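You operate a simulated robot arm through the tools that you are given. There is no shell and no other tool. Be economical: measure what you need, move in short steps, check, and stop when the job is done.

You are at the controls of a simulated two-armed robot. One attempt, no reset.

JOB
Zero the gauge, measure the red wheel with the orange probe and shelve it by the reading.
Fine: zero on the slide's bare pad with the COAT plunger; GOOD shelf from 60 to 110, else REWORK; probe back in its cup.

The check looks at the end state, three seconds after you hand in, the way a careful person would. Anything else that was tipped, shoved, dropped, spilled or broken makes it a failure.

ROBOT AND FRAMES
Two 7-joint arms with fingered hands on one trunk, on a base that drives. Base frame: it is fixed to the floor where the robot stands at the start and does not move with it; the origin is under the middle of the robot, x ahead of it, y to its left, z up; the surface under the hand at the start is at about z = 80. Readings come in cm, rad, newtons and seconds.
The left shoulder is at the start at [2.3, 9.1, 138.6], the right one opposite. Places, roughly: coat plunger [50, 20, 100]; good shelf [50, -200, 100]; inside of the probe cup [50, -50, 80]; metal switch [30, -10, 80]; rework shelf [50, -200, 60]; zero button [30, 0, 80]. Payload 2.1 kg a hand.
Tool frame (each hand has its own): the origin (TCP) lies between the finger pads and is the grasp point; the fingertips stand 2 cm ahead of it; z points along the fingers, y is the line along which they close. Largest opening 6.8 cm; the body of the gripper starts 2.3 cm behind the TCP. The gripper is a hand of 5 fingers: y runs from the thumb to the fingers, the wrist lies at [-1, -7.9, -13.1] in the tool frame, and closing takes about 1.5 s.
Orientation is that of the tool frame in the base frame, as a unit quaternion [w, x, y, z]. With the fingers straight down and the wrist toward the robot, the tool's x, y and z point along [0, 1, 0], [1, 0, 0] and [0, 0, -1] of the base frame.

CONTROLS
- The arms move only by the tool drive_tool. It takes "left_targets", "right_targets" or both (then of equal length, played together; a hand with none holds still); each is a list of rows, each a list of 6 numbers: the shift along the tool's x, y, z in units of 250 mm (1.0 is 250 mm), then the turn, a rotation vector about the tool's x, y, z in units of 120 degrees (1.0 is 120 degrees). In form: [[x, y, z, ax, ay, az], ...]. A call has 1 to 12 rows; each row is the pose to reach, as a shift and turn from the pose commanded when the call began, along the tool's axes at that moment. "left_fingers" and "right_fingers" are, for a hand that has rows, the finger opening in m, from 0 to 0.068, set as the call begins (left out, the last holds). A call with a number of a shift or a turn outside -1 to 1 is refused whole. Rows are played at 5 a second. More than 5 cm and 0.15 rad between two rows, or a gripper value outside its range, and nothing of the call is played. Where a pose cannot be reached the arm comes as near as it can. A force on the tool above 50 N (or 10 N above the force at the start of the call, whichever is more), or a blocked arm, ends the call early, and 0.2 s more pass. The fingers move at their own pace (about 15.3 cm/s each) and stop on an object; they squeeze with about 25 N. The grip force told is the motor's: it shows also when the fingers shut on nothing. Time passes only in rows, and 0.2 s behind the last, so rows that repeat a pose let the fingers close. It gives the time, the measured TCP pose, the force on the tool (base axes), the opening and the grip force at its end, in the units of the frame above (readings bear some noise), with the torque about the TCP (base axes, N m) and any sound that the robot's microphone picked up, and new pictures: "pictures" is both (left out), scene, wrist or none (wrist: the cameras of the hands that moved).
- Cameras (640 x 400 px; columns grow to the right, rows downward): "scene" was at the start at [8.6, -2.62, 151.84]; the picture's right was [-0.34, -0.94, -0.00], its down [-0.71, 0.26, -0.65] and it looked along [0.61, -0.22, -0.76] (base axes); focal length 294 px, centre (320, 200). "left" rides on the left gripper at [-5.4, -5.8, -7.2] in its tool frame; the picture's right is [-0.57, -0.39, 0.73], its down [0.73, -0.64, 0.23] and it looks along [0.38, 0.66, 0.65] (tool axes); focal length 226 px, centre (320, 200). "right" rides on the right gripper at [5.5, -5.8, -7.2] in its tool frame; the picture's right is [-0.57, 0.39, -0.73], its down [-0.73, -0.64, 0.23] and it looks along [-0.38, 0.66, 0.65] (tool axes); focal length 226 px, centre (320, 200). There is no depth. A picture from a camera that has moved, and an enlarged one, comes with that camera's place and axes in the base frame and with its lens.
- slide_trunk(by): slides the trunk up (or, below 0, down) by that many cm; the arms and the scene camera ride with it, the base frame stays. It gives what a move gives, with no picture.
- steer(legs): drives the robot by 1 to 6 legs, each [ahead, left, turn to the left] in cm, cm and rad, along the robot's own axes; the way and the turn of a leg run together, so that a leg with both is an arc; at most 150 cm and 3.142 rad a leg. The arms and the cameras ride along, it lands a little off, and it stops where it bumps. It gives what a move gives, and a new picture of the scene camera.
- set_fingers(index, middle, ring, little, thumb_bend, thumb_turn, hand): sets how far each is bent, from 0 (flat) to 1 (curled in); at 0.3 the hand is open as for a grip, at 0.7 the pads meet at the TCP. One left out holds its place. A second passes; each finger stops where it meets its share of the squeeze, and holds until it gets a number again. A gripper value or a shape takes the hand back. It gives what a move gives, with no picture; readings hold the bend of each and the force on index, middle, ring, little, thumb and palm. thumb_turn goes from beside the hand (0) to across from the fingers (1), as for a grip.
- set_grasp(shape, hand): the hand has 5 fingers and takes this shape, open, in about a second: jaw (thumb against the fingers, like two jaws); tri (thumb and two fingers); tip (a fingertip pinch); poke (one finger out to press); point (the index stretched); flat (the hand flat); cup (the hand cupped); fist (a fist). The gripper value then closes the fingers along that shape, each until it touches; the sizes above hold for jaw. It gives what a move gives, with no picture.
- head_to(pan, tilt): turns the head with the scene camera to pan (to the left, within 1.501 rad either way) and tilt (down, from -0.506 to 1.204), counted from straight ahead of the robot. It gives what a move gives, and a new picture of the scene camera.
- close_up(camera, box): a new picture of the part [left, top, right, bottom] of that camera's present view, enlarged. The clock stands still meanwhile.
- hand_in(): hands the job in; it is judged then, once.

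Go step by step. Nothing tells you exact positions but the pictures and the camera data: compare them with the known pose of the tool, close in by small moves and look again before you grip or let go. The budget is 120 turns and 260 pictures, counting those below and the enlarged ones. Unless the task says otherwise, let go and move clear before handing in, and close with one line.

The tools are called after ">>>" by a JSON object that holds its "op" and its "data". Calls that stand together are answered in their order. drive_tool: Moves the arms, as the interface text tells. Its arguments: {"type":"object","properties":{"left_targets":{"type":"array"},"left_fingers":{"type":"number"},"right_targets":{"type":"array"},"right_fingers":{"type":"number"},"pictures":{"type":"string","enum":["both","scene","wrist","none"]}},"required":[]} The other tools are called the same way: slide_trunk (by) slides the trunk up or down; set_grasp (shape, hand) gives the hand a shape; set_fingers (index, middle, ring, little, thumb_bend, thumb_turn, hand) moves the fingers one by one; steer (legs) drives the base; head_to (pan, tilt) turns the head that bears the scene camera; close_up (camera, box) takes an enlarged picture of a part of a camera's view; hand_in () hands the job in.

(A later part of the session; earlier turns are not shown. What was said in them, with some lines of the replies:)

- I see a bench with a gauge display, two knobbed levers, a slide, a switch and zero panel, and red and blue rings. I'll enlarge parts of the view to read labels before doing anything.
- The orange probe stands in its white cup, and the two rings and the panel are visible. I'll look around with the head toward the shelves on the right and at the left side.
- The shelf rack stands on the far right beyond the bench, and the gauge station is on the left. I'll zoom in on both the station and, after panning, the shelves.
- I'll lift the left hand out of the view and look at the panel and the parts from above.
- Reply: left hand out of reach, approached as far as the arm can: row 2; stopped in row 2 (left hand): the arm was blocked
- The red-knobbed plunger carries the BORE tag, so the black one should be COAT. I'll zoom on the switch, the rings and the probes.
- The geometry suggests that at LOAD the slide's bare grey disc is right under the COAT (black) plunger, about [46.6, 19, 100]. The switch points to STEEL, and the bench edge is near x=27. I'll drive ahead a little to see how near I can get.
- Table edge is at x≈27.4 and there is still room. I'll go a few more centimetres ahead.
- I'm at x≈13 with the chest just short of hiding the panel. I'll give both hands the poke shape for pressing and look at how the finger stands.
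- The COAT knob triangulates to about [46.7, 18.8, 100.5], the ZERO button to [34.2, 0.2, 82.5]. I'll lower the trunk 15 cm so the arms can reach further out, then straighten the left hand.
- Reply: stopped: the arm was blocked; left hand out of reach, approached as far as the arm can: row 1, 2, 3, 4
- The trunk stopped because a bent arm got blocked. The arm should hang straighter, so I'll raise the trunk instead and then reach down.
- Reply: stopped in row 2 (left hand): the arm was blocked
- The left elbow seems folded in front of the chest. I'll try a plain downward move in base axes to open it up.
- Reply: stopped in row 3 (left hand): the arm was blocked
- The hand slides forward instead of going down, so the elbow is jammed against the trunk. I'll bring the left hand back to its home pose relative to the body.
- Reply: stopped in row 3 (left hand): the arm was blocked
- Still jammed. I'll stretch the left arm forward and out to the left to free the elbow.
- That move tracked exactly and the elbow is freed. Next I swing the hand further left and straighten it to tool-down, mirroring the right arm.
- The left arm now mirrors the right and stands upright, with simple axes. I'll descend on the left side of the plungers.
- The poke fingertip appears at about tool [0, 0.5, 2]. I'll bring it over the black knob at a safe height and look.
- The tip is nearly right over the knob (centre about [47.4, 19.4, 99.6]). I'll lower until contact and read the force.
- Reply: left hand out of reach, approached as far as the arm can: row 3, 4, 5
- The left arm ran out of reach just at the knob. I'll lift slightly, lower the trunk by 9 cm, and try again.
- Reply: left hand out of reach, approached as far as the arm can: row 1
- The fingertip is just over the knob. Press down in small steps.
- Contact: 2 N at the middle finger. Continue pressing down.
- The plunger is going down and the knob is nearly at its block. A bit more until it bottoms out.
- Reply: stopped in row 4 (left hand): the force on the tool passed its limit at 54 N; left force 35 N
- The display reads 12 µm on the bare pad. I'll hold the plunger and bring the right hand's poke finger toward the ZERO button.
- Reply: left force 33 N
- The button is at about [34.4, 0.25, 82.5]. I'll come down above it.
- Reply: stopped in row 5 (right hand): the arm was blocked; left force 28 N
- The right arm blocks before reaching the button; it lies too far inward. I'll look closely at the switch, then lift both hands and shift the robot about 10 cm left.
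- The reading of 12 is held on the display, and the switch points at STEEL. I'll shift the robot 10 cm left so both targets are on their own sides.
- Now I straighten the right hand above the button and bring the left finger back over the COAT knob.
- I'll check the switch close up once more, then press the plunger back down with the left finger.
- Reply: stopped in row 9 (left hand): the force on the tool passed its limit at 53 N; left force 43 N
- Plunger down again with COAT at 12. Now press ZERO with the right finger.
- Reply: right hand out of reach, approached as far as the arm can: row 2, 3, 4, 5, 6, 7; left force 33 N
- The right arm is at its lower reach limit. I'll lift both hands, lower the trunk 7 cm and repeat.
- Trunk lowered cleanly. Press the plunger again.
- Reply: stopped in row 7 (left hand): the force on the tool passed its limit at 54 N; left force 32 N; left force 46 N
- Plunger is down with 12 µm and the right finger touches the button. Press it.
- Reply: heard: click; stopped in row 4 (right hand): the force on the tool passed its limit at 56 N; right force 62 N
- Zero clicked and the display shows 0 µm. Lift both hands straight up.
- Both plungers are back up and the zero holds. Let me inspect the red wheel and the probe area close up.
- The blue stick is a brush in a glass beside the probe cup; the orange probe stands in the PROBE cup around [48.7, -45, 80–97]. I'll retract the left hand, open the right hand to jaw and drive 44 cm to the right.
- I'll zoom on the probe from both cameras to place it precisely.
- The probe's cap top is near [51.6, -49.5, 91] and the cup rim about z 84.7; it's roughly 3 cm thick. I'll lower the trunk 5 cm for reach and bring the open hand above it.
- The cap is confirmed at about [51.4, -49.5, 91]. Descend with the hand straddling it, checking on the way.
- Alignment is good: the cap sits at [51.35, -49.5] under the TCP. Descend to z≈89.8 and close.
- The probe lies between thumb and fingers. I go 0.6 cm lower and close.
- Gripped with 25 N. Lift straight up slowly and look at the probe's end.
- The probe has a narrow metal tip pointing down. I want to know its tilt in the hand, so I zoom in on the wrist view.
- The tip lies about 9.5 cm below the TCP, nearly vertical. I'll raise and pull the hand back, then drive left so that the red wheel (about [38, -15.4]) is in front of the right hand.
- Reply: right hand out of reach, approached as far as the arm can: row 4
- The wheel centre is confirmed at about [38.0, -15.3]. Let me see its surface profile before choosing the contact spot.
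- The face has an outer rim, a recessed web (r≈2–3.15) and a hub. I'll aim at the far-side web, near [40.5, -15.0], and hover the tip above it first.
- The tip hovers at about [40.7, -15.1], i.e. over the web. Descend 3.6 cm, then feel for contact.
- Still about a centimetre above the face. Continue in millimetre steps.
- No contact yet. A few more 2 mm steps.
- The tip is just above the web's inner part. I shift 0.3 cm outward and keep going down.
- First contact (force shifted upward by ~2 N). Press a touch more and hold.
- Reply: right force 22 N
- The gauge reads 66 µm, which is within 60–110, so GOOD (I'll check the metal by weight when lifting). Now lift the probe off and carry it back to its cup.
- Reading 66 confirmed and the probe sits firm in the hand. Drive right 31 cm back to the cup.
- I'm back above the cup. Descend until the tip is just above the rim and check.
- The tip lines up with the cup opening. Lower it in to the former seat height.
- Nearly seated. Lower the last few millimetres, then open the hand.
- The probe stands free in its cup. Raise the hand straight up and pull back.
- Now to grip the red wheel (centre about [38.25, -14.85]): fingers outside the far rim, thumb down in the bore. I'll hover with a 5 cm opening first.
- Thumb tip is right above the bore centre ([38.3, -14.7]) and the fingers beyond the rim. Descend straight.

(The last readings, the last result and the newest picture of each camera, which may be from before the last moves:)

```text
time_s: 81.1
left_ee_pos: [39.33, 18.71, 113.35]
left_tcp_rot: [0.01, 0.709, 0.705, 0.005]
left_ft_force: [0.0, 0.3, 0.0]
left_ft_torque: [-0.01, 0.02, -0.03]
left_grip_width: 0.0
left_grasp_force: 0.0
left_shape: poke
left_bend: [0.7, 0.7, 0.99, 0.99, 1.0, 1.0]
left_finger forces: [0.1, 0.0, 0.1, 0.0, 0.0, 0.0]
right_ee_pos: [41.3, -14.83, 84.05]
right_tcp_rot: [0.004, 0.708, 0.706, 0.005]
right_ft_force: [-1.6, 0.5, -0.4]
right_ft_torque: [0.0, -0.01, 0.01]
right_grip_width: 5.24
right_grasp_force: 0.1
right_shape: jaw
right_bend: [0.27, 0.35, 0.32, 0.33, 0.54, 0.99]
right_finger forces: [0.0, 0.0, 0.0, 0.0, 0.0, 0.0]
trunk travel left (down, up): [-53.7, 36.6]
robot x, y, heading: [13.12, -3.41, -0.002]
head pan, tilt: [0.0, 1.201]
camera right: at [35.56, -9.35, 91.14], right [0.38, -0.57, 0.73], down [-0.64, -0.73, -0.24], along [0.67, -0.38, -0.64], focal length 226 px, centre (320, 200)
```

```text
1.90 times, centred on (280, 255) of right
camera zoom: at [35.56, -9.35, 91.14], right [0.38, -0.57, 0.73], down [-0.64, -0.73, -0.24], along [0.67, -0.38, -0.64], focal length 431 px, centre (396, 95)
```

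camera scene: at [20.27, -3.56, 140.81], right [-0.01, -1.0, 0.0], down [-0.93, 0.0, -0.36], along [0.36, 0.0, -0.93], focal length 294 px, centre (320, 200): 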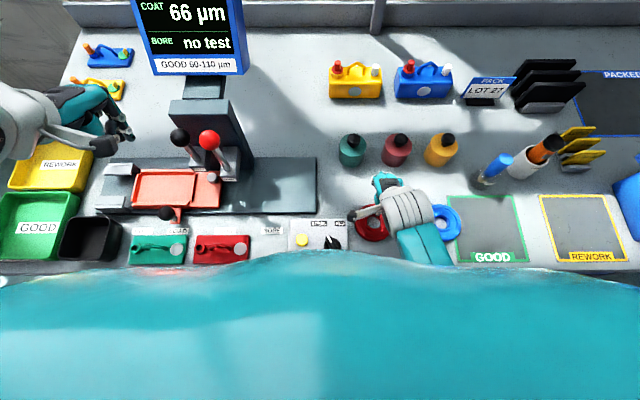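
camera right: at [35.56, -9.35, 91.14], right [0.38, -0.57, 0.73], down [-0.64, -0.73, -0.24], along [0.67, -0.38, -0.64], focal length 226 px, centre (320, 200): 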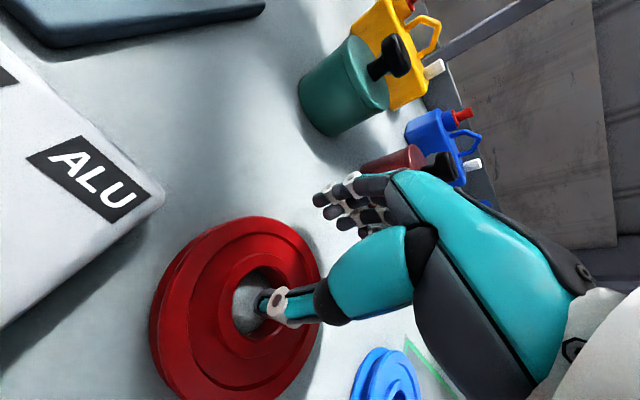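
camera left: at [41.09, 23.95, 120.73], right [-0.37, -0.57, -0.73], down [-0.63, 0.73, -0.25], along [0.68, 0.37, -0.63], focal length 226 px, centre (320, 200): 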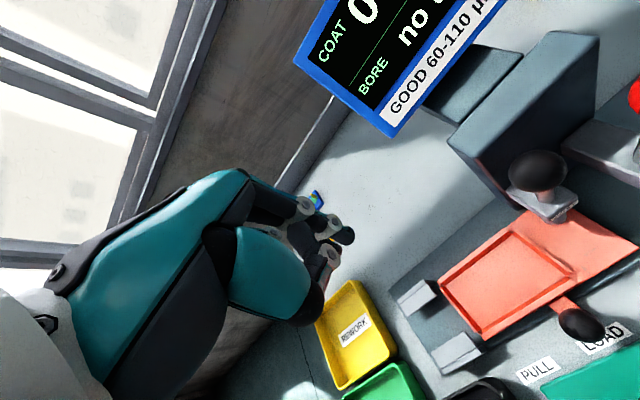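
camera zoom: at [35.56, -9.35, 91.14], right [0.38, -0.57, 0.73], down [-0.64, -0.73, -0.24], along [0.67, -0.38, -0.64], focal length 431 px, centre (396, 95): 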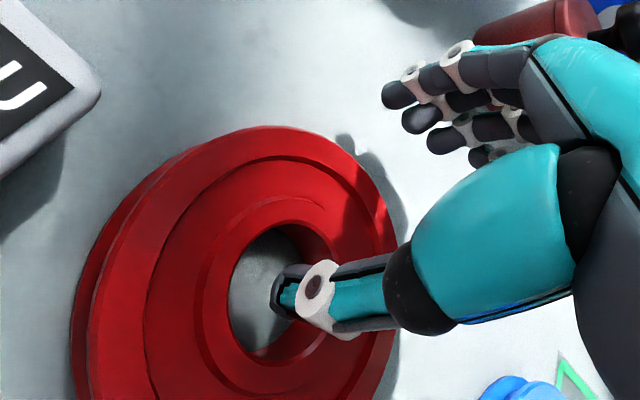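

Thumb is centred in the bore. Down another 1.4 cm.

>>> {"op": "drive_tool", "data": {"right_targets": [[0, 0, 0.016, 0, 0, 0], [0, 0, 0.032, 0, 0, 0], [0, 0, 0.048, 0, 0, 0], [0, 0, 0.056, 0, 0, 0]], "pictures": "wrist"}}

```text
time_s: 82.1
left_ee_pos: [39.34, 18.73, 113.3]
left_tcp_rot: [0.01, 0.709, 0.705, 0.005]
left_ft_force: [-0.3, 0.8, -0.2]
left_ft_torque: [0.0, 0.0, 0.01]
left_grip_width: 0.0
left_grasp_force: 0.1
left_shape: poke
left_bend: [0.7, 0.7, 0.99, 0.99, 1.0, 1.0]
left_finger forces: [0.0, 0.0, 0.0, 0.0, 0.0, 0.0]
right_ee_pos: [41.25, -14.75, 82.61]
right_tcp_rot: [0.004, 0.709, 0.705, 0.005]
right_ft_force: [0.4, -0.5, -0.9]
right_ft_torque: [0.01, -0.04, 0.02]
right_grip_width: 5.24
right_grasp_force: 0.1
right_shape: jaw
right_bend: [0.27, 0.35, 0.32, 0.33, 0.54, 0.99]
right_finger forces: [0.0, 0.0, 0.0, 0.0, 0.0, 0.0]
trunk travel left (down, up): [-53.7, 36.6]
robot x, y, heading: [12.86, -3.17, -0.008]
head pan, tilt: [0.0, 1.201]
camera right: at [35.54, -9.36, 89.73], right [0.38, -0.57, 0.73], down [-0.64, -0.73, -0.24], along [0.67, -0.38, -0.64], focal length 226 px, centre (320, 200)
```

right: 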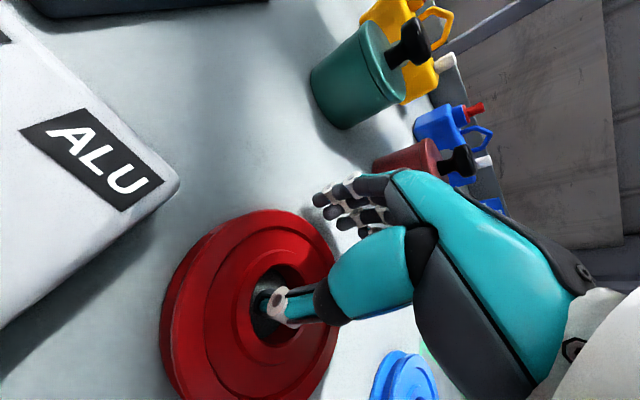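

A further 4 mm, then close on the rim.

>>> {"op": "drive_tool", "data": {"right_targets": [[0, 0, 0.008, 0, 0, 0], [0, 0, 0.016, 0, 0, 0]], "pictures": "none"}}

>>> {"op": "drive_tool", "data": {"right_targets": [[0, 0, 0, 0, 0, 0], [0, 0, 0, 0, 0, 0], [0, 0, 0, 0, 0, 0], [0, 0, 0, 0, 0, 0], [0, 0, 0, 0, 0, 0], [0, 0, 0, 0, 0, 0], [0, 0, 0, 0, 0, 0], [0, 0, 0, 0, 0, 0], [0, 0, 0, 0, 0, 0]], "right_fingers": 0, "pictures": "both"}}

```text
time_s: 82.7
left_ee_pos: [39.32, 18.74, 113.39]
left_tcp_rot: [0.009, 0.709, 0.705, 0.005]
left_ft_force: [0.0, -0.3, 0.3]
left_ft_torque: [0.01, -0.01, -0.01]
left_grip_width: 0.01
left_grasp_force: 0.1
left_shape: poke
left_bend: [0.7, 0.7, 0.99, 0.99, 1.0, 1.0]
left_finger forces: [0.0, 0.0, 0.1, 0.0, 0.0, 0.0]
right_ee_pos: [41.42, -14.87, 82.19]
right_tcp_rot: [0.004, 0.709, 0.705, 0.005]
right_ft_force: [0.1, 0.3, 0.8]
right_ft_torque: [-0.01, 0.0, -0.01]
right_grip_width: 5.19
right_grasp_force: 0.1
right_shape: jaw
right_bend: [0.27, 0.35, 0.32, 0.33, 0.54, 0.99]
right_finger forces: [0.1, 0.0, 0.0, 0.1, 0.1, 0.0]
trunk travel left (down, up): [-53.7, 36.6]
robot x, y, heading: [13.04, -3.88, -0.003]
head pan, tilt: [0.0, 1.201]
```

```text
time_s: 84.7
left_ee_pos: [39.29, 18.76, 113.35]
left_tcp_rot: [0.01, 0.709, 0.705, 0.004]
left_ft_force: [-0.2, -0.7, -0.7]
left_ft_torque: [0.03, 0.0, 0.02]
left_grip_width: 0.01
left_grasp_force: 0.2
left_shape: poke
left_bend: [0.7, 0.7, 0.99, 0.99, 1.0, 1.0]
left_finger forces: [0.1, 0.0, 0.1, 0.0, 0.0, 0.0]
right_ee_pos: [41.26, -14.9, 82.18]
right_tcp_rot: [0.003, 0.708, 0.706, 0.004]
right_ft_force: [0.0, -1.0, -0.4]
right_ft_torque: [-0.01, -0.01, 0.03]
right_grip_width: 1.83
right_grasp_force: 24.5
right_shape: jaw
right_bend: [0.73, 0.57, 0.59, 0.69, 0.74, 1.0]
right_finger forces: [12.6, 6.7, 2.9, 0.0, 22.3, 0.0]
trunk travel left (down, up): [-53.7, 36.6]
robot x, y, heading: [12.72, -3.81, -0.005]
head pan, tilt: [0.0, 1.201]
camera scene: at [20.28, -3.58, 140.81], right [-0.01, -1.0, 0.0], down [-0.93, 0.01, -0.36], along [0.36, 0.0, -0.93], focal length 294 px, centre (320, 200)
camera right: at [35.54, -9.41, 89.36], right [0.38, -0.57, 0.73], down [-0.64, -0.73, -0.24], along [0.67, -0.38, -0.64], focal length 226 px, centre (320, 200)
```

scene: 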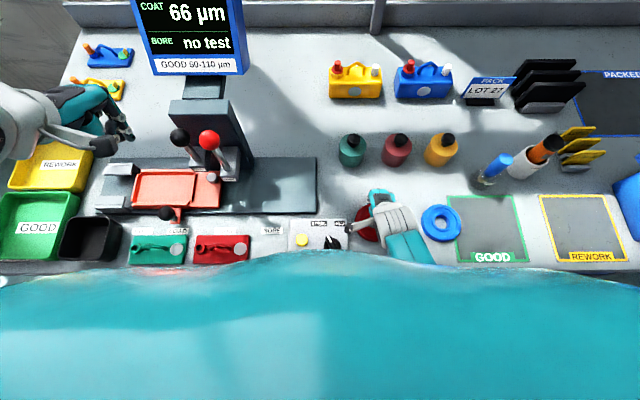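
right: 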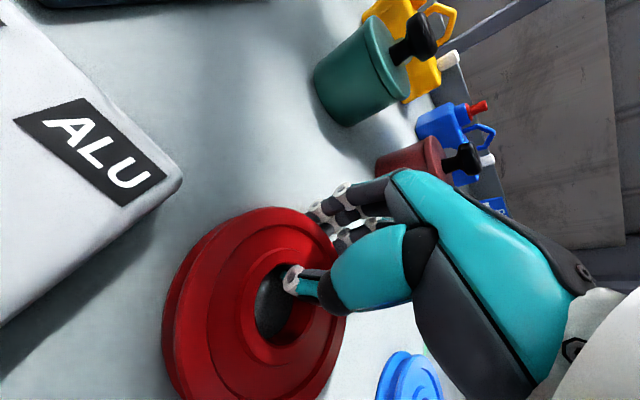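

Rim gripped (1.8 cm, 25 N). Lift a few centimetres and read the weight.

>>> {"op": "drive_tool", "data": {"right_targets": [[0, 0, -0.04, 0, 0, 0], [0, 0, -0.1, 0, 0, 0], [0, 0, -0.18, 0, 0, 0], [0, 0, -0.26, 0, 0, 0], [0, 0, -0.26, 0, 0, 0]], "pictures": "both"}}

>>> {"op": "drive_tool", "data": {"right_targets": [[0, 0, 0, 0, 0, 0], [0, 0, 0, 0, 0, 0]], "pictures": "none"}}

```text
time_s: 85.9
left_ee_pos: [39.32, 18.69, 113.31]
left_tcp_rot: [0.011, 0.709, 0.705, 0.004]
left_ft_force: [0.6, 0.3, 0.1]
left_ft_torque: [0.04, 0.01, -0.02]
left_grip_width: 0.0
left_grasp_force: 0.0
left_shape: poke
left_bend: [0.7, 0.7, 0.99, 0.99, 1.0, 1.0]
left_finger forces: [0.0, 0.0, 0.0, 0.0, 0.0, 0.0]
right_ee_pos: [41.16, -14.92, 88.48]
right_tcp_rot: [0.004, 0.708, 0.706, 0.005]
right_ft_force: [0.6, 0.8, -5.6]
right_ft_torque: [-0.04, -0.15, -0.02]
right_grip_width: 1.82
right_grasp_force: 24.8
right_shape: jaw
right_bend: [0.73, 0.6, 0.7, 0.69, 0.74, 0.97]
right_finger forces: [15.0, 5.6, 1.9, 0.0, 23.6, 0.0]
trunk travel left (down, up): [-53.7, 36.6]
robot x, y, heading: [13.2, -3.83, -0.004]
head pan, tilt: [0.0, 1.201]
camera scene: at [20.29, -3.57, 140.81], right [-0.01, -1.0, 0.0], down [-0.93, 0.01, -0.36], along [0.36, 0.0, -0.93], focal length 294 px, centre (320, 200)
camera right: at [35.46, -9.45, 95.65], right [0.38, -0.57, 0.73], down [-0.64, -0.73, -0.24], along [0.67, -0.38, -0.64], focal length 226 px, centre (320, 200)
```

scene: 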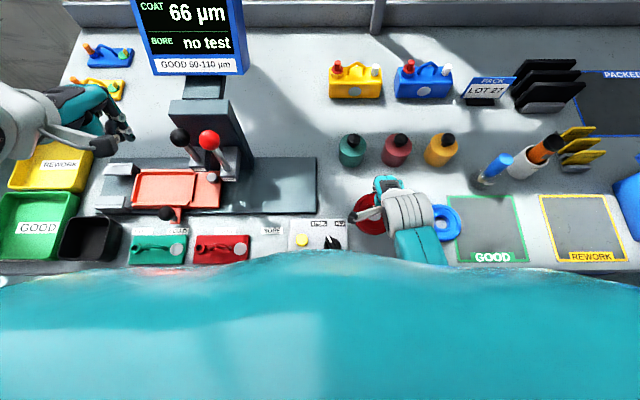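
right: 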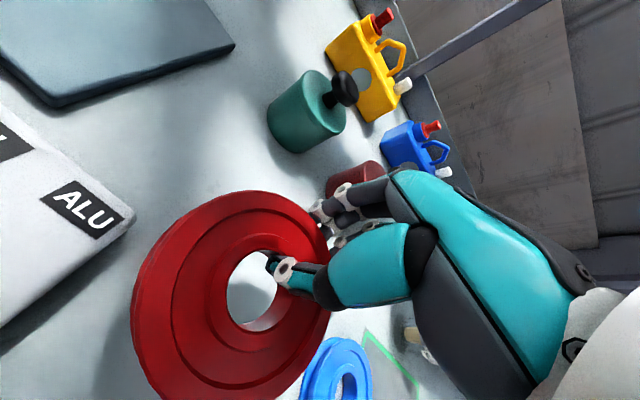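

```text
time_s: 86.5
left_ee_pos: [39.35, 18.73, 113.43]
left_tcp_rot: [0.009, 0.71, 0.705, 0.004]
left_ft_force: [0.2, 0.6, 0.3]
left_ft_torque: [-0.03, 0.0, -0.02]
left_grip_width: 0.0
left_grasp_force: 0.1
left_shape: poke
left_bend: [0.7, 0.7, 0.99, 0.99, 1.0, 1.0]
left_finger forces: [0.0, 0.0, 0.0, 0.0, 0.1, 0.0]
right_ee_pos: [41.25, -14.86, 88.6]
right_tcp_rot: [0.002, 0.709, 0.706, 0.004]
right_ft_force: [-0.6, -0.4, -4.0]
right_ft_torque: [-0.05, -0.12, 0.0]
right_grip_width: 1.82
right_grasp_force: 25.6
right_shape: jaw
right_bend: [0.73, 0.6, 0.7, 0.69, 0.74, 0.97]
right_finger forces: [14.8, 5.6, 1.9, 0.0, 23.6, 0.0]
trunk travel left (down, up): [-53.7, 36.6]
robot x, y, heading: [13.01, -3.76, -0.004]
head pan, tilt: [0.0, 1.201]
```

The wheel weighs about 4.5 N, which fits steel, matching the switch, so 66 µm stands: GOOD shelf. I'll raise it, back off from the bench and look toward the rack.

>>> {"op": "drive_tool", "data": {"right_targets": [[0, 0, -0.12, 0, 0, 0], [-0.05, 0, -0.26, 0, 0, 0], [-0.1, 0, -0.4, 0, 0, 0], [-0.12, 0, -0.56, 0, 0, 0], [-0.12, 0, -0.68, 0, 0, 0]], "pictures": "none"}}

>>> {"op": "steer", "data": {"legs": [[-30, 0, 0]]}}

>>> {"op": "head_to", "data": {"pan": -1.2, "tilt": 0.45}}

```text
time_s: 87.7
left_ee_pos: [39.37, 18.67, 113.34]
left_tcp_rot: [0.01, 0.709, 0.705, 0.005]
left_ft_force: [-0.3, 0.1, -0.2]
left_ft_torque: [-0.01, 0.04, 0.01]
left_grip_width: 0.03
left_grasp_force: 0.0
left_shape: poke
left_bend: [0.7, 0.7, 0.99, 0.99, 1.0, 1.0]
left_finger forces: [0.1, 0.1, 0.0, 0.0, 0.0, 0.0]
right_ee_pos: [41.01, -18.12, 105.56]
right_tcp_rot: [0.002, 0.708, 0.706, 0.004]
right_ft_force: [0.6, 1.4, -4.9]
right_ft_torque: [-0.02, -0.1, 0.01]
right_grip_width: 1.78
right_grasp_force: 24.4
right_shape: jaw
right_bend: [0.73, 0.6, 0.71, 0.69, 0.74, 0.97]
right_finger forces: [15.0, 5.6, 1.6, 0.0, 23.8, 0.1]
trunk travel left (down, up): [-53.7, 36.6]
robot x, y, heading: [12.94, -3.5, -0.004]
head pan, tilt: [0.0, 1.201]
```

```text
time_s: 89.8
left_ee_pos: [8.98, 18.86, 113.29]
left_tcp_rot: [0.011, 0.709, 0.705, 0.005]
left_ft_force: [-0.7, -0.4, 0.1]
left_ft_torque: [0.03, 0.02, -0.01]
left_grip_width: 0.03
left_grasp_force: 0.1
left_shape: poke
left_bend: [0.7, 0.7, 0.99, 0.99, 1.0, 1.0]
left_finger forces: [0.0, 0.1, 0.0, 0.0, 0.1, 0.0]
right_ee_pos: [10.58, -17.77, 105.58]
right_tcp_rot: [0.004, 0.708, 0.706, 0.004]
right_ft_force: [0.3, -0.1, -5.4]
right_ft_torque: [-0.05, -0.18, 0.01]
right_grip_width: 1.78
right_grasp_force: 25.4
right_shape: jaw
right_bend: [0.73, 0.6, 0.71, 0.69, 0.74, 0.97]
right_finger forces: [15.2, 5.6, 1.6, 0.1, 23.9, 0.0]
trunk travel left (down, up): [-53.7, 36.6]
robot x, y, heading: [-17.58, -3.43, -0.01]
head pan, tilt: [0.0, 1.201]
camera scene: at [-10.09, -3.41, 140.81], right [-0.01, -1.0, 0.0], down [-0.93, 0.0, -0.36], along [0.36, 0.0, -0.93], focal length 294 px, centre (320, 200)
```

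scene: 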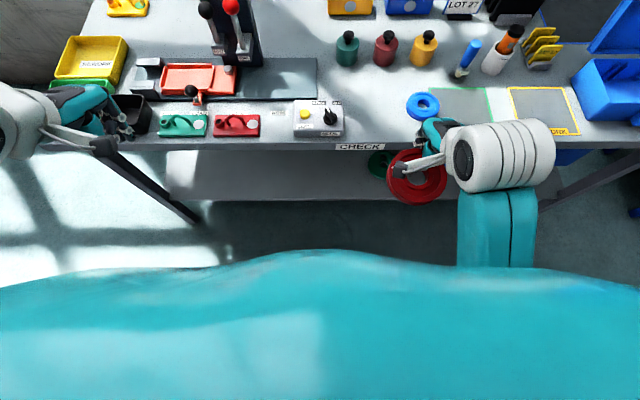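

```text
time_s: 91.2
left_ee_pos: [8.92, 18.82, 113.31]
left_tcp_rot: [0.01, 0.709, 0.705, 0.005]
left_ft_force: [-0.6, 0.4, -0.1]
left_ft_torque: [0.02, 0.0, -0.01]
left_grip_width: 0.0
left_grasp_force: 0.1
left_shape: poke
left_bend: [0.7, 0.7, 0.99, 0.99, 1.0, 1.0]
left_finger forces: [0.0, 0.0, 0.0, 0.0, 0.0, 0.1]
right_ee_pos: [10.71, -17.91, 105.55]
right_tcp_rot: [0.003, 0.709, 0.706, 0.004]
right_ft_force: [0.4, 0.7, -4.3]
right_ft_torque: [-0.05, -0.14, 0.0]
right_grip_width: 1.76
right_grasp_force: 25.3
right_shape: jaw
right_bend: [0.73, 0.6, 0.71, 0.69, 0.74, 0.97]
right_finger forces: [15.1, 5.5, 1.7, 0.0, 23.9, 0.0]
trunk travel left (down, up): [-53.7, 36.6]
robot x, y, heading: [-17.38, -3.28, -0.003]
head pan, tilt: [-1.201, 0.45]
camera scene: at [-12.34, -11.96, 146.62], right [-0.93, -0.36, 0.0], down [-0.16, 0.41, -0.9], along [0.32, -0.84, -0.44], focal length 294 px, centre (320, 200)
```

scene: 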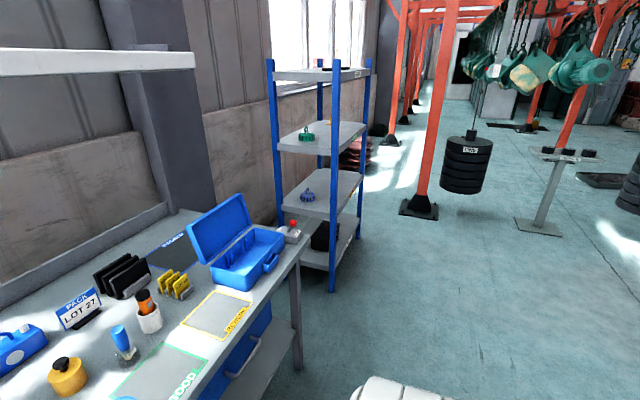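

The floor is clear to the rack. Drive 100 cm to the right and look again.

>>> {"op": "steer", "data": {"legs": [[0, -105, 0]]}}

>>> {"op": "head_to", "data": {"pan": -0.7, "tilt": 0.4}}

```text
time_s: 96.5
left_ee_pos: [8.44, -84.63, 113.25]
left_tcp_rot: [0.01, 0.709, 0.705, 0.005]
left_ft_force: [-0.4, 1.0, -0.5]
left_ft_torque: [-0.01, 0.0, 0.02]
left_grip_width: 0.0
left_grasp_force: 0.0
left_shape: poke
left_bend: [0.7, 0.7, 0.99, 0.99, 1.0, 1.0]
left_finger forces: [0.0, 0.1, 0.0, 0.0, 0.0, 0.1]
right_ee_pos: [10.19, -121.31, 105.68]
right_tcp_rot: [0.003, 0.708, 0.706, 0.005]
right_ft_force: [0.0, 1.1, -4.8]
right_ft_torque: [-0.03, -0.18, 0.02]
right_grip_width: 1.77
right_grasp_force: 25.5
right_shape: jaw
right_bend: [0.73, 0.6, 0.71, 0.69, 0.74, 0.97]
right_finger forces: [15.0, 5.6, 1.5, 0.0, 23.9, 0.0]
trunk travel left (down, up): [-53.7, 36.6]
robot x, y, heading: [-17.87, -107.1, -0.003]
head pan, tilt: [-1.201, 0.45]
camera scene: at [-12.88, -115.47, 146.63], right [-0.93, -0.36, 0.0], down [-0.16, 0.41, -0.9], along [0.32, -0.84, -0.44], focal length 294 px, centre (320, 200)
```

scene: 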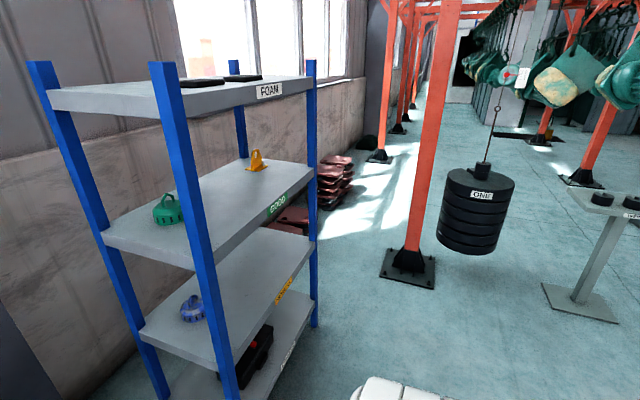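

```text
time_s: 97.5
left_ee_pos: [8.48, -84.65, 113.31]
left_tcp_rot: [0.01, 0.709, 0.706, 0.006]
left_ft_force: [-0.4, -0.2, -1.2]
left_ft_torque: [0.0, 0.04, -0.02]
left_grip_width: 0.0
left_grasp_force: 0.1
left_shape: poke
left_bend: [0.7, 0.7, 0.99, 0.99, 1.0, 1.0]
left_finger forces: [0.1, 0.0, 0.0, 0.1, 0.0, 0.0]
right_ee_pos: [10.15, -121.33, 105.54]
right_tcp_rot: [0.004, 0.708, 0.706, 0.005]
right_ft_force: [-0.6, 0.5, -5.2]
right_ft_torque: [-0.07, -0.13, -0.01]
right_grip_width: 1.75
right_grasp_force: 24.6
right_shape: jaw
right_bend: [0.73, 0.6, 0.71, 0.69, 0.74, 0.97]
right_finger forces: [15.1, 5.6, 1.6, 0.0, 23.9, 0.1]
trunk travel left (down, up): [-53.7, 36.6]
robot x, y, heading: [-18.29, -107.1, -0.008]
head pan, tilt: [-0.7, 0.4]
camera scene: at [-9.11, -112.87, 147.09], right [-0.65, -0.76, 0.0], down [-0.3, 0.25, -0.92], along [0.7, -0.6, -0.39], focal length 294 px, centre (320, 200)
```

scene: 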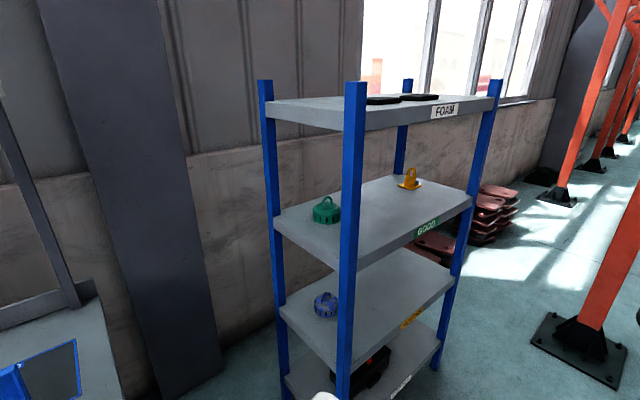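

The rack is open toward me: GOOD shelf surface at z≈100 with its green tag near [35, -199], items only at y≈-178 and y≈-230, and the FOAM shelf starts at z≈136. I'll drive right 79 cm, then stretch the arm forward at z≈110.

>>> {"op": "steer", "data": {"legs": [[0, -79, 0]]}}

>>> {"op": "drive_tool", "data": {"right_targets": [[0, 0.12, -0.08, 0, 0, 0], [0, 0.24, -0.16, 0, 0, 0], [0, 0.4, -0.18, 0, 0, 0], [0, 0.56, -0.18, 0, 0, 0], [0, 0.7, -0.18, 0, 0, 0]], "pictures": "none"}}

>>> {"op": "head_to", "data": {"pan": -0.3, "tilt": 0.6}}

```text
time_s: 101.7
left_ee_pos: [7.79, -164.14, 113.32]
left_tcp_rot: [0.011, 0.713, 0.701, 0.005]
left_ft_force: [-0.2, 0.3, -0.2]
left_ft_torque: [0.0, 0.0, 0.02]
left_grip_width: 0.0
left_grasp_force: 0.1
left_shape: poke
left_bend: [0.7, 0.7, 0.99, 0.99, 1.0, 1.0]
left_finger forces: [0.0, 0.1, 0.0, 0.0, 0.0, 0.0]
right_ee_pos: [9.11, -200.81, 105.5]
right_tcp_rot: [0.004, 0.712, 0.702, 0.004]
right_ft_force: [-0.4, -0.5, -5.5]
right_ft_torque: [-0.04, -0.19, -0.01]
right_grip_width: 1.76
right_grasp_force: 25.1
right_shape: jaw
right_bend: [0.73, 0.6, 0.71, 0.69, 0.74, 0.97]
right_finger forces: [15.2, 5.6, 1.6, 0.1, 24.0, 0.1]
trunk travel left (down, up): [-53.7, 36.6]
robot x, y, heading: [-19.03, -186.03, -0.017]
head pan, tilt: [-0.7, 0.4]
camera scene: at [-10.06, -192.03, 147.09], right [-0.66, -0.75, 0.0], down [-0.29, 0.26, -0.92], along [0.69, -0.61, -0.39], focal length 294 px, centre (320, 200)
```

scene: 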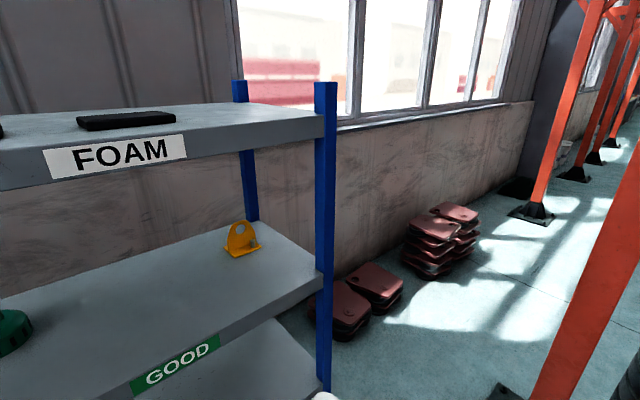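

```text
time_s: 102.9
left_ee_pos: [7.89, -163.95, 113.41]
left_tcp_rot: [0.009, 0.714, 0.701, 0.004]
left_ft_force: [0.4, 0.6, 0.4]
left_ft_torque: [0.0, -0.02, -0.04]
left_grip_width: 0.01
left_grasp_force: 0.1
left_shape: poke
left_bend: [0.7, 0.7, 0.99, 0.99, 1.0, 1.0]
left_finger forces: [0.0, 0.0, 0.0, 0.0, 0.1, 0.0]
right_ee_pos: [26.5, -200.76, 110.29]
right_tcp_rot: [0.004, 0.713, 0.701, 0.005]
right_ft_force: [-0.4, 0.6, -5.7]
right_ft_torque: [-0.06, -0.11, 0.04]
right_grip_width: 1.74
right_grasp_force: 24.7
right_shape: jaw
right_bend: [0.73, 0.6, 0.71, 0.69, 0.74, 0.96]
right_finger forces: [15.3, 5.5, 1.5, 0.1, 24.4, 0.0]
trunk travel left (down, up): [-53.7, 36.6]
robot x, y, heading: [-18.81, -185.95, -0.017]
head pan, tilt: [-0.7, 0.4]
```

```text
time_s: 103.8
left_ee_pos: [7.8, -164.01, 113.31]
left_tcp_rot: [0.009, 0.713, 0.701, 0.005]
left_ft_force: [0.0, 0.7, -0.9]
left_ft_torque: [0.0, 0.0, 0.01]
left_grip_width: 0.01
left_grasp_force: 0.0
left_shape: poke
left_bend: [0.7, 0.7, 0.99, 0.99, 1.0, 1.0]
left_finger forces: [0.0, 0.1, 0.0, 0.1, 0.1, 0.0]
right_ee_pos: [26.48, -200.8, 110.39]
right_tcp_rot: [0.003, 0.712, 0.702, 0.005]
right_ft_force: [-0.5, 0.0, -4.9]
right_ft_torque: [-0.04, -0.15, 0.01]
right_grip_width: 1.76
right_grasp_force: 24.8
right_shape: jaw
right_bend: [0.73, 0.6, 0.71, 0.69, 0.74, 0.96]
right_finger forces: [15.1, 5.6, 1.6, 0.1, 24.4, 0.0]
trunk travel left (down, up): [-53.7, 36.6]
robot x, y, heading: [-18.89, -185.91, -0.017]
head pan, tilt: [-0.3, 0.6]
camera scene: at [-8.62, -188.69, 145.27], right [-0.31, -0.95, 0.0], down [-0.54, 0.18, -0.83], along [0.78, -0.26, -0.56], focal length 294 px, centre (320, 200)
```

scene: 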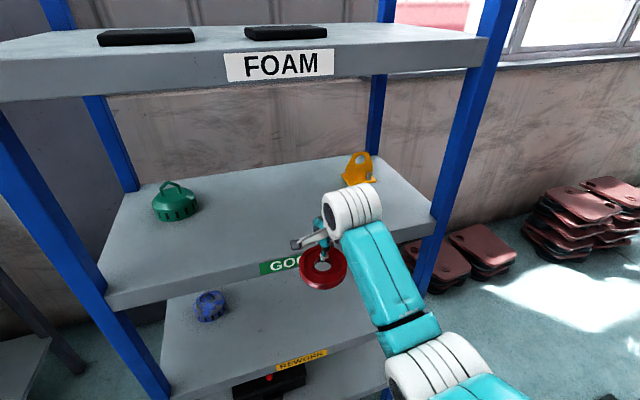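

The wheel hangs level in front of the GOOD shelf, about 6 cm above its surface. Drive forward 21 cm so that it goes in over the shelf.

>>> {"op": "steer", "data": {"legs": [[21, 0, 0]]}}

>>> {"op": "close_up", "data": {"camera": "right", "box": [0, 0, 640, 400]}}

```text
time_s: 105.4
left_ee_pos: [28.89, -164.35, 113.36]
left_tcp_rot: [0.01, 0.713, 0.701, 0.005]
left_ft_force: [0.0, -0.1, -0.1]
left_ft_torque: [0.02, 0.03, -0.01]
left_grip_width: 0.0
left_grasp_force: 0.1
left_shape: poke
left_bend: [0.7, 0.7, 0.99, 0.99, 1.0, 1.0]
left_finger forces: [0.0, 0.0, 0.0, 0.1, 0.0, 0.0]
right_ee_pos: [47.41, -201.32, 110.3]
right_tcp_rot: [0.003, 0.713, 0.701, 0.004]
right_ft_force: [0.2, -0.9, -4.4]
right_ft_torque: [-0.01, -0.18, -0.03]
right_grip_width: 1.74
right_grasp_force: 25.3
right_shape: jaw
right_bend: [0.73, 0.6, 0.71, 0.69, 0.74, 0.96]
right_finger forces: [15.3, 5.6, 1.6, 0.0, 24.4, 0.0]
trunk travel left (down, up): [-53.7, 36.6]
robot x, y, heading: [2.31, -186.61, -0.017]
head pan, tilt: [-0.3, 0.6]
camera scene: at [12.43, -189.05, 145.26], right [-0.31, -0.95, 0.0], down [-0.54, 0.18, -0.82], along [0.78, -0.26, -0.57], focal length 294 px, centre (320, 200)
```

scene: 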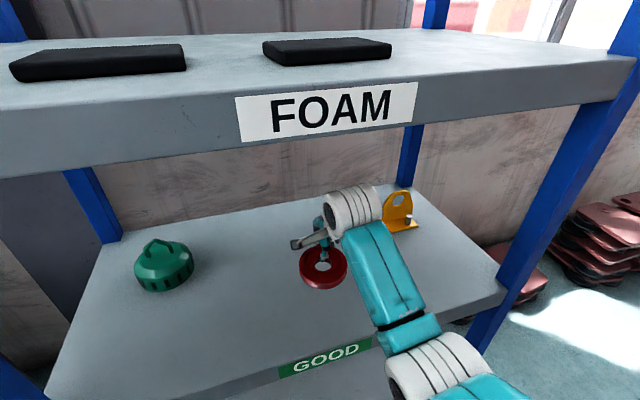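

```text
1.00 times, centred on (320, 200) of right (not enlarged: the box is as wide or as high as the picture)
camera zoom: at [41.85, -195.76, 117.43], right [0.37, -0.57, 0.73], down [-0.65, -0.72, -0.24], along [0.66, -0.39, -0.64], focal length 226 px, centre (320, 200)
```

zoom: 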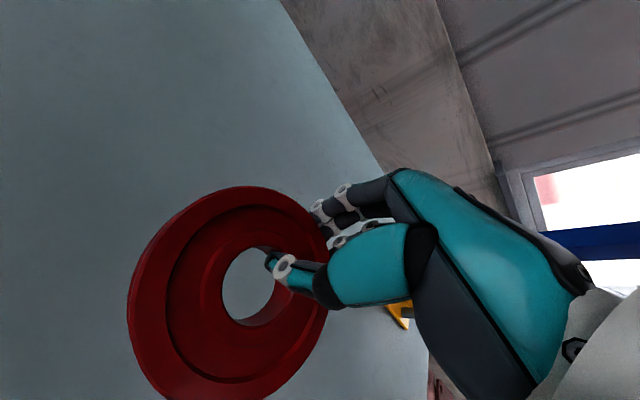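

The shelf surface is at about z≈101 with its edge at x≈34; the wheel is well inside. Lower it.

>>> {"op": "drive_tool", "data": {"right_targets": [[0, 0, 0.07, 0, 0, 0], [0, 0, 0.14, 0, 0, 0], [0, 0, 0.2, 0, 0, 0], [0, 0, 0.22, 0, 0, 0]], "pictures": "wrist"}}

>>> {"op": "close_up", "data": {"camera": "scene", "box": [240, 170, 440, 320]}}

```text
time_s: 106.4
left_ee_pos: [28.89, -164.43, 113.38]
left_tcp_rot: [0.01, 0.713, 0.701, 0.005]
left_ft_force: [-0.6, -0.6, 0.2]
left_ft_torque: [0.03, 0.0, -0.01]
left_grip_width: 0.0
left_grasp_force: 0.1
left_shape: poke
left_bend: [0.7, 0.7, 0.99, 0.99, 1.0, 1.0]
left_finger forces: [0.0, 0.0, 0.0, 0.1, 0.1, 0.0]
right_ee_pos: [47.54, -201.17, 104.71]
right_tcp_rot: [0.003, 0.713, 0.702, 0.004]
right_ft_force: [1.2, -0.2, -3.2]
right_ft_torque: [0.0, -0.08, 0.0]
right_grip_width: 1.74
right_grasp_force: 25.0
right_shape: jaw
right_bend: [0.73, 0.6, 0.71, 0.69, 0.74, 0.96]
right_finger forces: [15.1, 5.3, 1.9, 0.1, 23.7, 0.1]
trunk travel left (down, up): [-53.7, 36.6]
robot x, y, heading: [2.38, -186.04, -0.016]
head pan, tilt: [-0.3, 0.6]
camera right: at [41.85, -195.74, 111.93], right [0.37, -0.57, 0.73], down [-0.65, -0.72, -0.24], along [0.66, -0.39, -0.64], focal length 226 px, centre (320, 200)
```

right: 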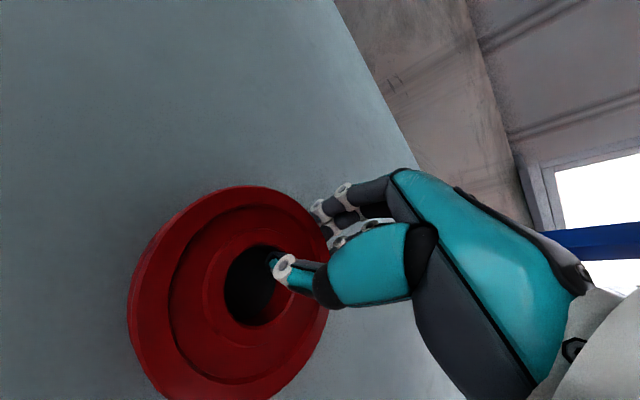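

```text
2.67 times, centred on (340, 245) of scene
camera zoom: at [12.35, -189.05, 145.27], right [-0.31, -0.95, 0.0], down [-0.54, 0.18, -0.82], along [0.78, -0.26, -0.57], focal length 784 px, centre (267, 80)
```

zoom: 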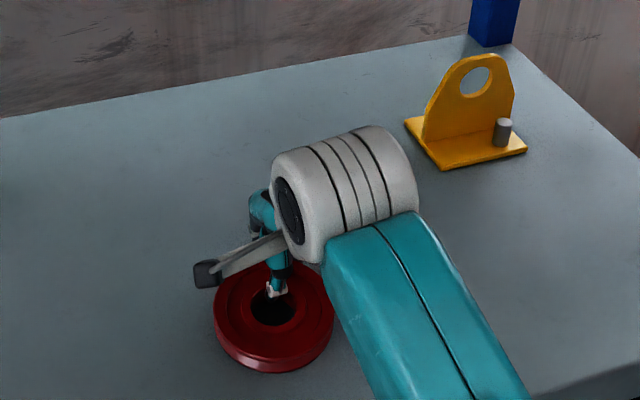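

The near edge of the wheel begins to bear on the shelf. Lower in small steps.

>>> {"op": "drive_tool", "data": {"right_targets": [[0, 0, 0.008, 0, 0, 0], [0, 0, 0.016, 0, 0, 0]], "pictures": "none"}}

>>> {"op": "drive_tool", "data": {"right_targets": [[0, 0, 0.006, 0, 0, 0], [0, 0, 0.012, 0, 0, 0]], "pictures": "wrist"}}

```text
time_s: 107.0
left_ee_pos: [28.79, -164.41, 113.33]
left_tcp_rot: [0.01, 0.713, 0.701, 0.004]
left_ft_force: [0.3, -0.4, 0.2]
left_ft_torque: [0.0, 0.03, 0.02]
left_grip_width: 0.0
left_grasp_force: 0.0
left_shape: poke
left_bend: [0.7, 0.7, 0.99, 0.99, 1.0, 1.0]
left_finger forces: [0.0, 0.0, 0.1, 0.1, 0.0, 0.0]
right_ee_pos: [47.55, -201.14, 104.38]
right_tcp_rot: [0.003, 0.712, 0.702, 0.004]
right_ft_force: [0.5, -0.4, -3.0]
right_ft_torque: [0.04, -0.03, 0.0]
right_grip_width: 1.71
right_grasp_force: 24.4
right_shape: jaw
right_bend: [0.73, 0.6, 0.7, 0.69, 0.76, 0.96]
right_finger forces: [15.2, 6.0, 2.1, 0.0, 23.9, 0.0]
trunk travel left (down, up): [-53.7, 36.6]
robot x, y, heading: [2.2, -186.21, -0.023]
head pan, tilt: [-0.3, 0.6]
```

```text
time_s: 107.6
left_ee_pos: [28.74, -164.36, 113.36]
left_tcp_rot: [0.009, 0.714, 0.7, 0.005]
left_ft_force: [0.3, -0.3, 0.1]
left_ft_torque: [-0.01, -0.02, -0.01]
left_grip_width: 0.0
left_grasp_force: 0.1
left_shape: poke
left_bend: [0.7, 0.7, 0.99, 0.99, 1.0, 1.0]
left_finger forces: [0.1, 0.1, 0.0, 0.1, 0.0, 0.0]
right_ee_pos: [47.54, -201.24, 104.24]
right_tcp_rot: [0.003, 0.713, 0.702, 0.005]
right_ft_force: [0.8, -1.2, 5.4]
right_ft_torque: [-0.02, 0.02, 0.01]
right_grip_width: 1.81
right_grasp_force: 24.5
right_shape: jaw
right_bend: [0.72, 0.6, 0.7, 0.69, 0.76, 0.96]
right_finger forces: [15.9, 6.9, 2.4, 0.1, 25.5, 0.0]
trunk travel left (down, up): [-53.7, 36.6]
robot x, y, heading: [2.28, -186.23, -0.017]
head pan, tilt: [-0.3, 0.6]
camera right: at [41.78, -195.76, 111.34], right [0.37, -0.57, 0.73], down [-0.65, -0.72, -0.24], along [0.67, -0.39, -0.64], focal length 226 px, centre (320, 200)
```

right: 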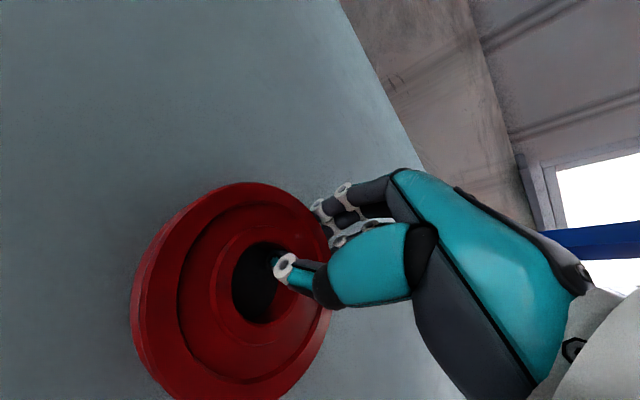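

The wheel now rests on the shelf. Open to 4.8 cm so the thumb stays free within the bore.

>>> {"op": "drive_tool", "data": {"right_targets": [[0, 0, 0, 0, 0, 0], [0, 0, 0, 0, 0, 0], [0, 0, 0, 0, 0, 0], [0, 0, 0, 0, 0, 0], [0, 0, 0, 0, 0, 0], [0, 0, 0, 0, 0, 0]], "right_fingers": 0.048, "pictures": "both"}}

>>> {"op": "close_up", "data": {"camera": "right", "box": [110, 150, 430, 400]}}

```text
time_s: 109.0
left_ee_pos: [28.76, -164.33, 113.28]
left_tcp_rot: [0.009, 0.713, 0.701, 0.004]
left_ft_force: [1.1, 0.6, 0.5]
left_ft_torque: [0.0, -0.02, -0.02]
left_grip_width: 0.01
left_grasp_force: 0.0
left_shape: poke
left_bend: [0.7, 0.7, 0.99, 0.99, 1.0, 1.0]
left_finger forces: [0.0, 0.0, 0.0, 0.1, 0.0, 0.0]
right_ee_pos: [47.54, -201.28, 104.15]
right_tcp_rot: [0.003, 0.713, 0.701, 0.005]
right_ft_force: [0.0, 1.7, -0.5]
right_ft_torque: [0.02, 0.01, -0.01]
right_grip_width: 4.75
right_grasp_force: 0.0
right_shape: jaw
right_bend: [0.27, 0.37, 0.34, 0.35, 0.59, 1.0]
right_finger forces: [0.0, 0.0, 0.0, 0.0, 0.1, 0.0]
trunk travel left (down, up): [-53.7, 36.6]
robot x, y, heading: [2.09, -186.07, -0.015]
head pan, tilt: [-0.3, 0.6]
camera scene: at [12.32, -189.03, 145.27], right [-0.31, -0.95, 0.0], down [-0.54, 0.18, -0.82], along [0.78, -0.26, -0.57], focal length 294 px, centre (320, 200)
camera right: at [41.79, -195.74, 111.28], right [0.37, -0.57, 0.73], down [-0.65, -0.72, -0.24], along [0.66, -0.39, -0.64], focal length 226 px, centre (320, 200)
```

scene: 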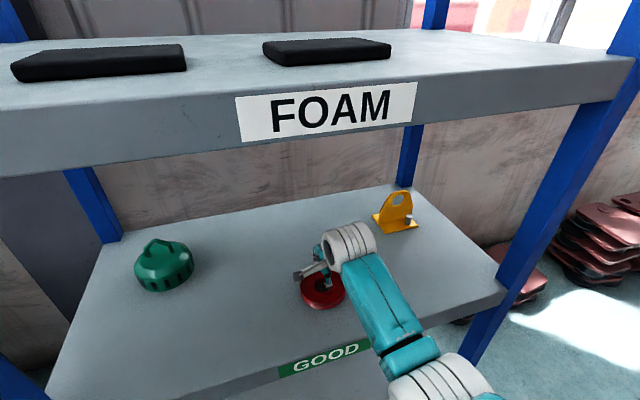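
right: 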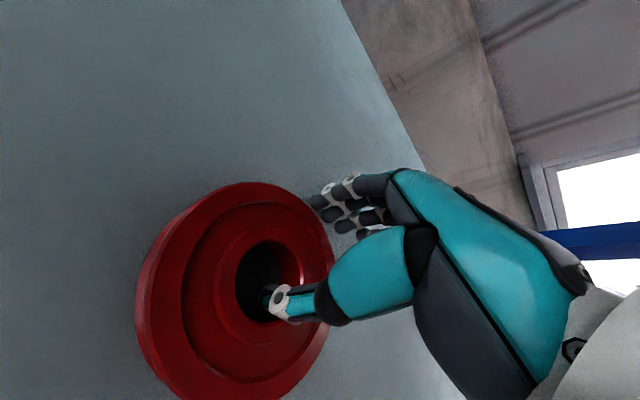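

```text
1.60 times, centred on (270, 275) of right
camera zoom: at [41.79, -195.74, 111.28], right [0.37, -0.57, 0.73], down [-0.65, -0.72, -0.24], along [0.66, -0.39, -0.64], focal length 362 px, centre (400, 80)
```

zoom: 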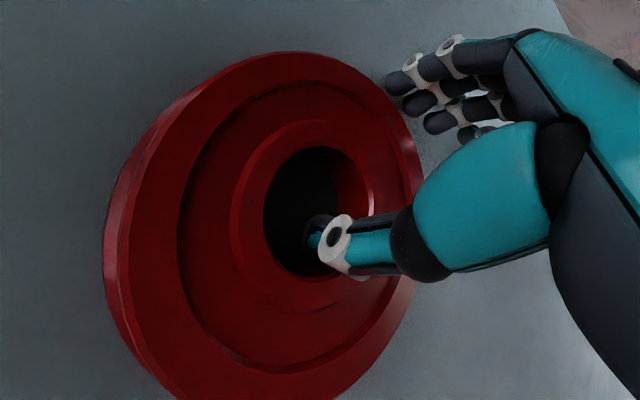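

Thumb and fingers are clear of the wheel. Raise straight up, then back the robot out.

>>> {"op": "drive_tool", "data": {"right_targets": [[0, 0, -0.06, 0, 0, 0], [0, 0, -0.14, 0, 0, 0], [0, 0, -0.22, 0, 0, 0], [0, 0, -0.28, 0, 0, 0]], "pictures": "wrist"}}

>>> {"op": "steer", "data": {"legs": [[-24, 0, 0]]}}

>>> {"op": "close_up", "data": {"camera": "scene", "box": [80, 120, 460, 360]}}

```text
time_s: 110.0
left_ee_pos: [28.89, -164.41, 113.25]
left_tcp_rot: [0.01, 0.713, 0.701, 0.004]
left_ft_force: [-0.4, 0.1, 0.2]
left_ft_torque: [-0.01, 0.0, -0.02]
left_grip_width: 0.0
left_grasp_force: 0.0
left_shape: poke
left_bend: [0.7, 0.7, 0.99, 0.99, 1.0, 1.0]
left_finger forces: [0.0, 0.0, 0.1, 0.0, 0.1, 0.0]
right_ee_pos: [47.52, -201.13, 111.02]
right_tcp_rot: [0.003, 0.713, 0.701, 0.005]
right_ft_force: [0.4, 0.0, -0.1]
right_ft_torque: [0.01, 0.0, -0.04]
right_grip_width: 4.78
right_grasp_force: 0.0
right_shape: jaw
right_bend: [0.27, 0.37, 0.34, 0.35, 0.59, 1.0]
right_finger forces: [0.1, 0.0, 0.0, 0.0, 0.1, 0.0]
trunk travel left (down, up): [-53.7, 36.6]
robot x, y, heading: [2.08, -186.22, -0.017]
head pan, tilt: [-0.3, 0.6]
camera right: at [41.73, -195.67, 118.24], right [0.37, -0.57, 0.73], down [-0.65, -0.72, -0.24], along [0.66, -0.39, -0.64], focal length 226 px, centre (320, 200)
```

right: 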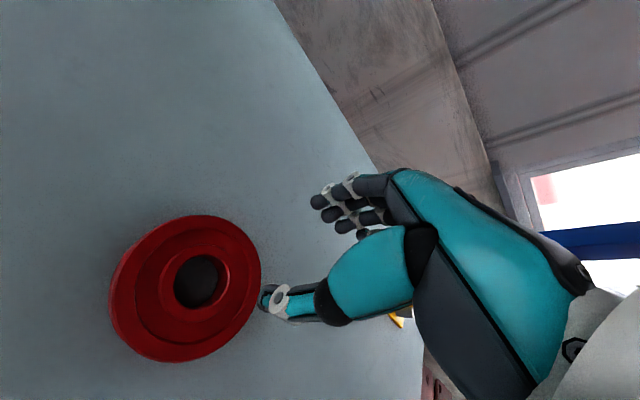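

```text
time_s: 111.8
left_ee_pos: [5.24, -163.87, 113.34]
left_tcp_rot: [0.01, 0.713, 0.701, 0.006]
left_ft_force: [-0.3, 0.5, 0.0]
left_ft_torque: [-0.01, 0.02, -0.01]
left_grip_width: 0.03
left_grasp_force: 0.1
left_shape: poke
left_bend: [0.7, 0.7, 0.99, 0.99, 1.0, 1.0]
left_finger forces: [0.1, 0.0, 0.1, 0.0, 0.1, 0.0]
right_ee_pos: [23.87, -200.75, 111.16]
right_tcp_rot: [0.003, 0.712, 0.702, 0.004]
right_ft_force: [-0.4, -0.3, 0.1]
right_ft_torque: [0.03, 0.01, 0.02]
right_grip_width: 4.77
right_grasp_force: 0.0
right_shape: jaw
right_bend: [0.27, 0.37, 0.34, 0.35, 0.59, 1.0]
right_finger forces: [0.0, 0.0, 0.0, 0.0, 0.0, 0.1]
trunk travel left (down, up): [-53.7, 36.6]
robot x, y, heading: [-21.34, -186.1, -0.01]
head pan, tilt: [-0.3, 0.6]
camera scene: at [-11.3, -188.62, 145.28], right [-0.31, -0.95, 0.0], down [-0.54, 0.18, -0.83], along [0.78, -0.26, -0.56], focal length 294 px, centre (320, 200)
```

scene: 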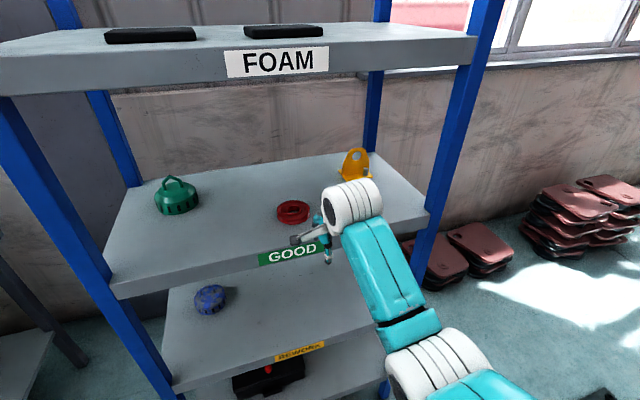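

```text
1.67 times, centred on (270, 240) of scene
camera zoom: at [-11.3, -188.62, 145.28], right [-0.31, -0.95, 0.0], down [-0.54, 0.18, -0.83], along [0.78, -0.26, -0.56], focal length 490 px, centre (403, 133)
```

zoom: 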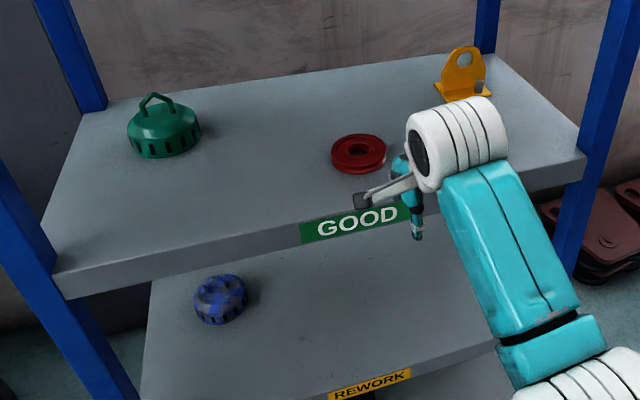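

The red wheel lies flat on the GOOD shelf and the hand is clear. The probe stands in its cup, both plungers are up, and nothing else looks disturbed. I'm handing in.

>>> {"op": "hand_in", "data": {}}

```text
The job is handed in.
```

I zeroed the gauge on the bare pad with the COAT plunger. The red wheel then read 66 µm with the orange probe, so I put it on the GOOD shelf and returned the probe to its cup.
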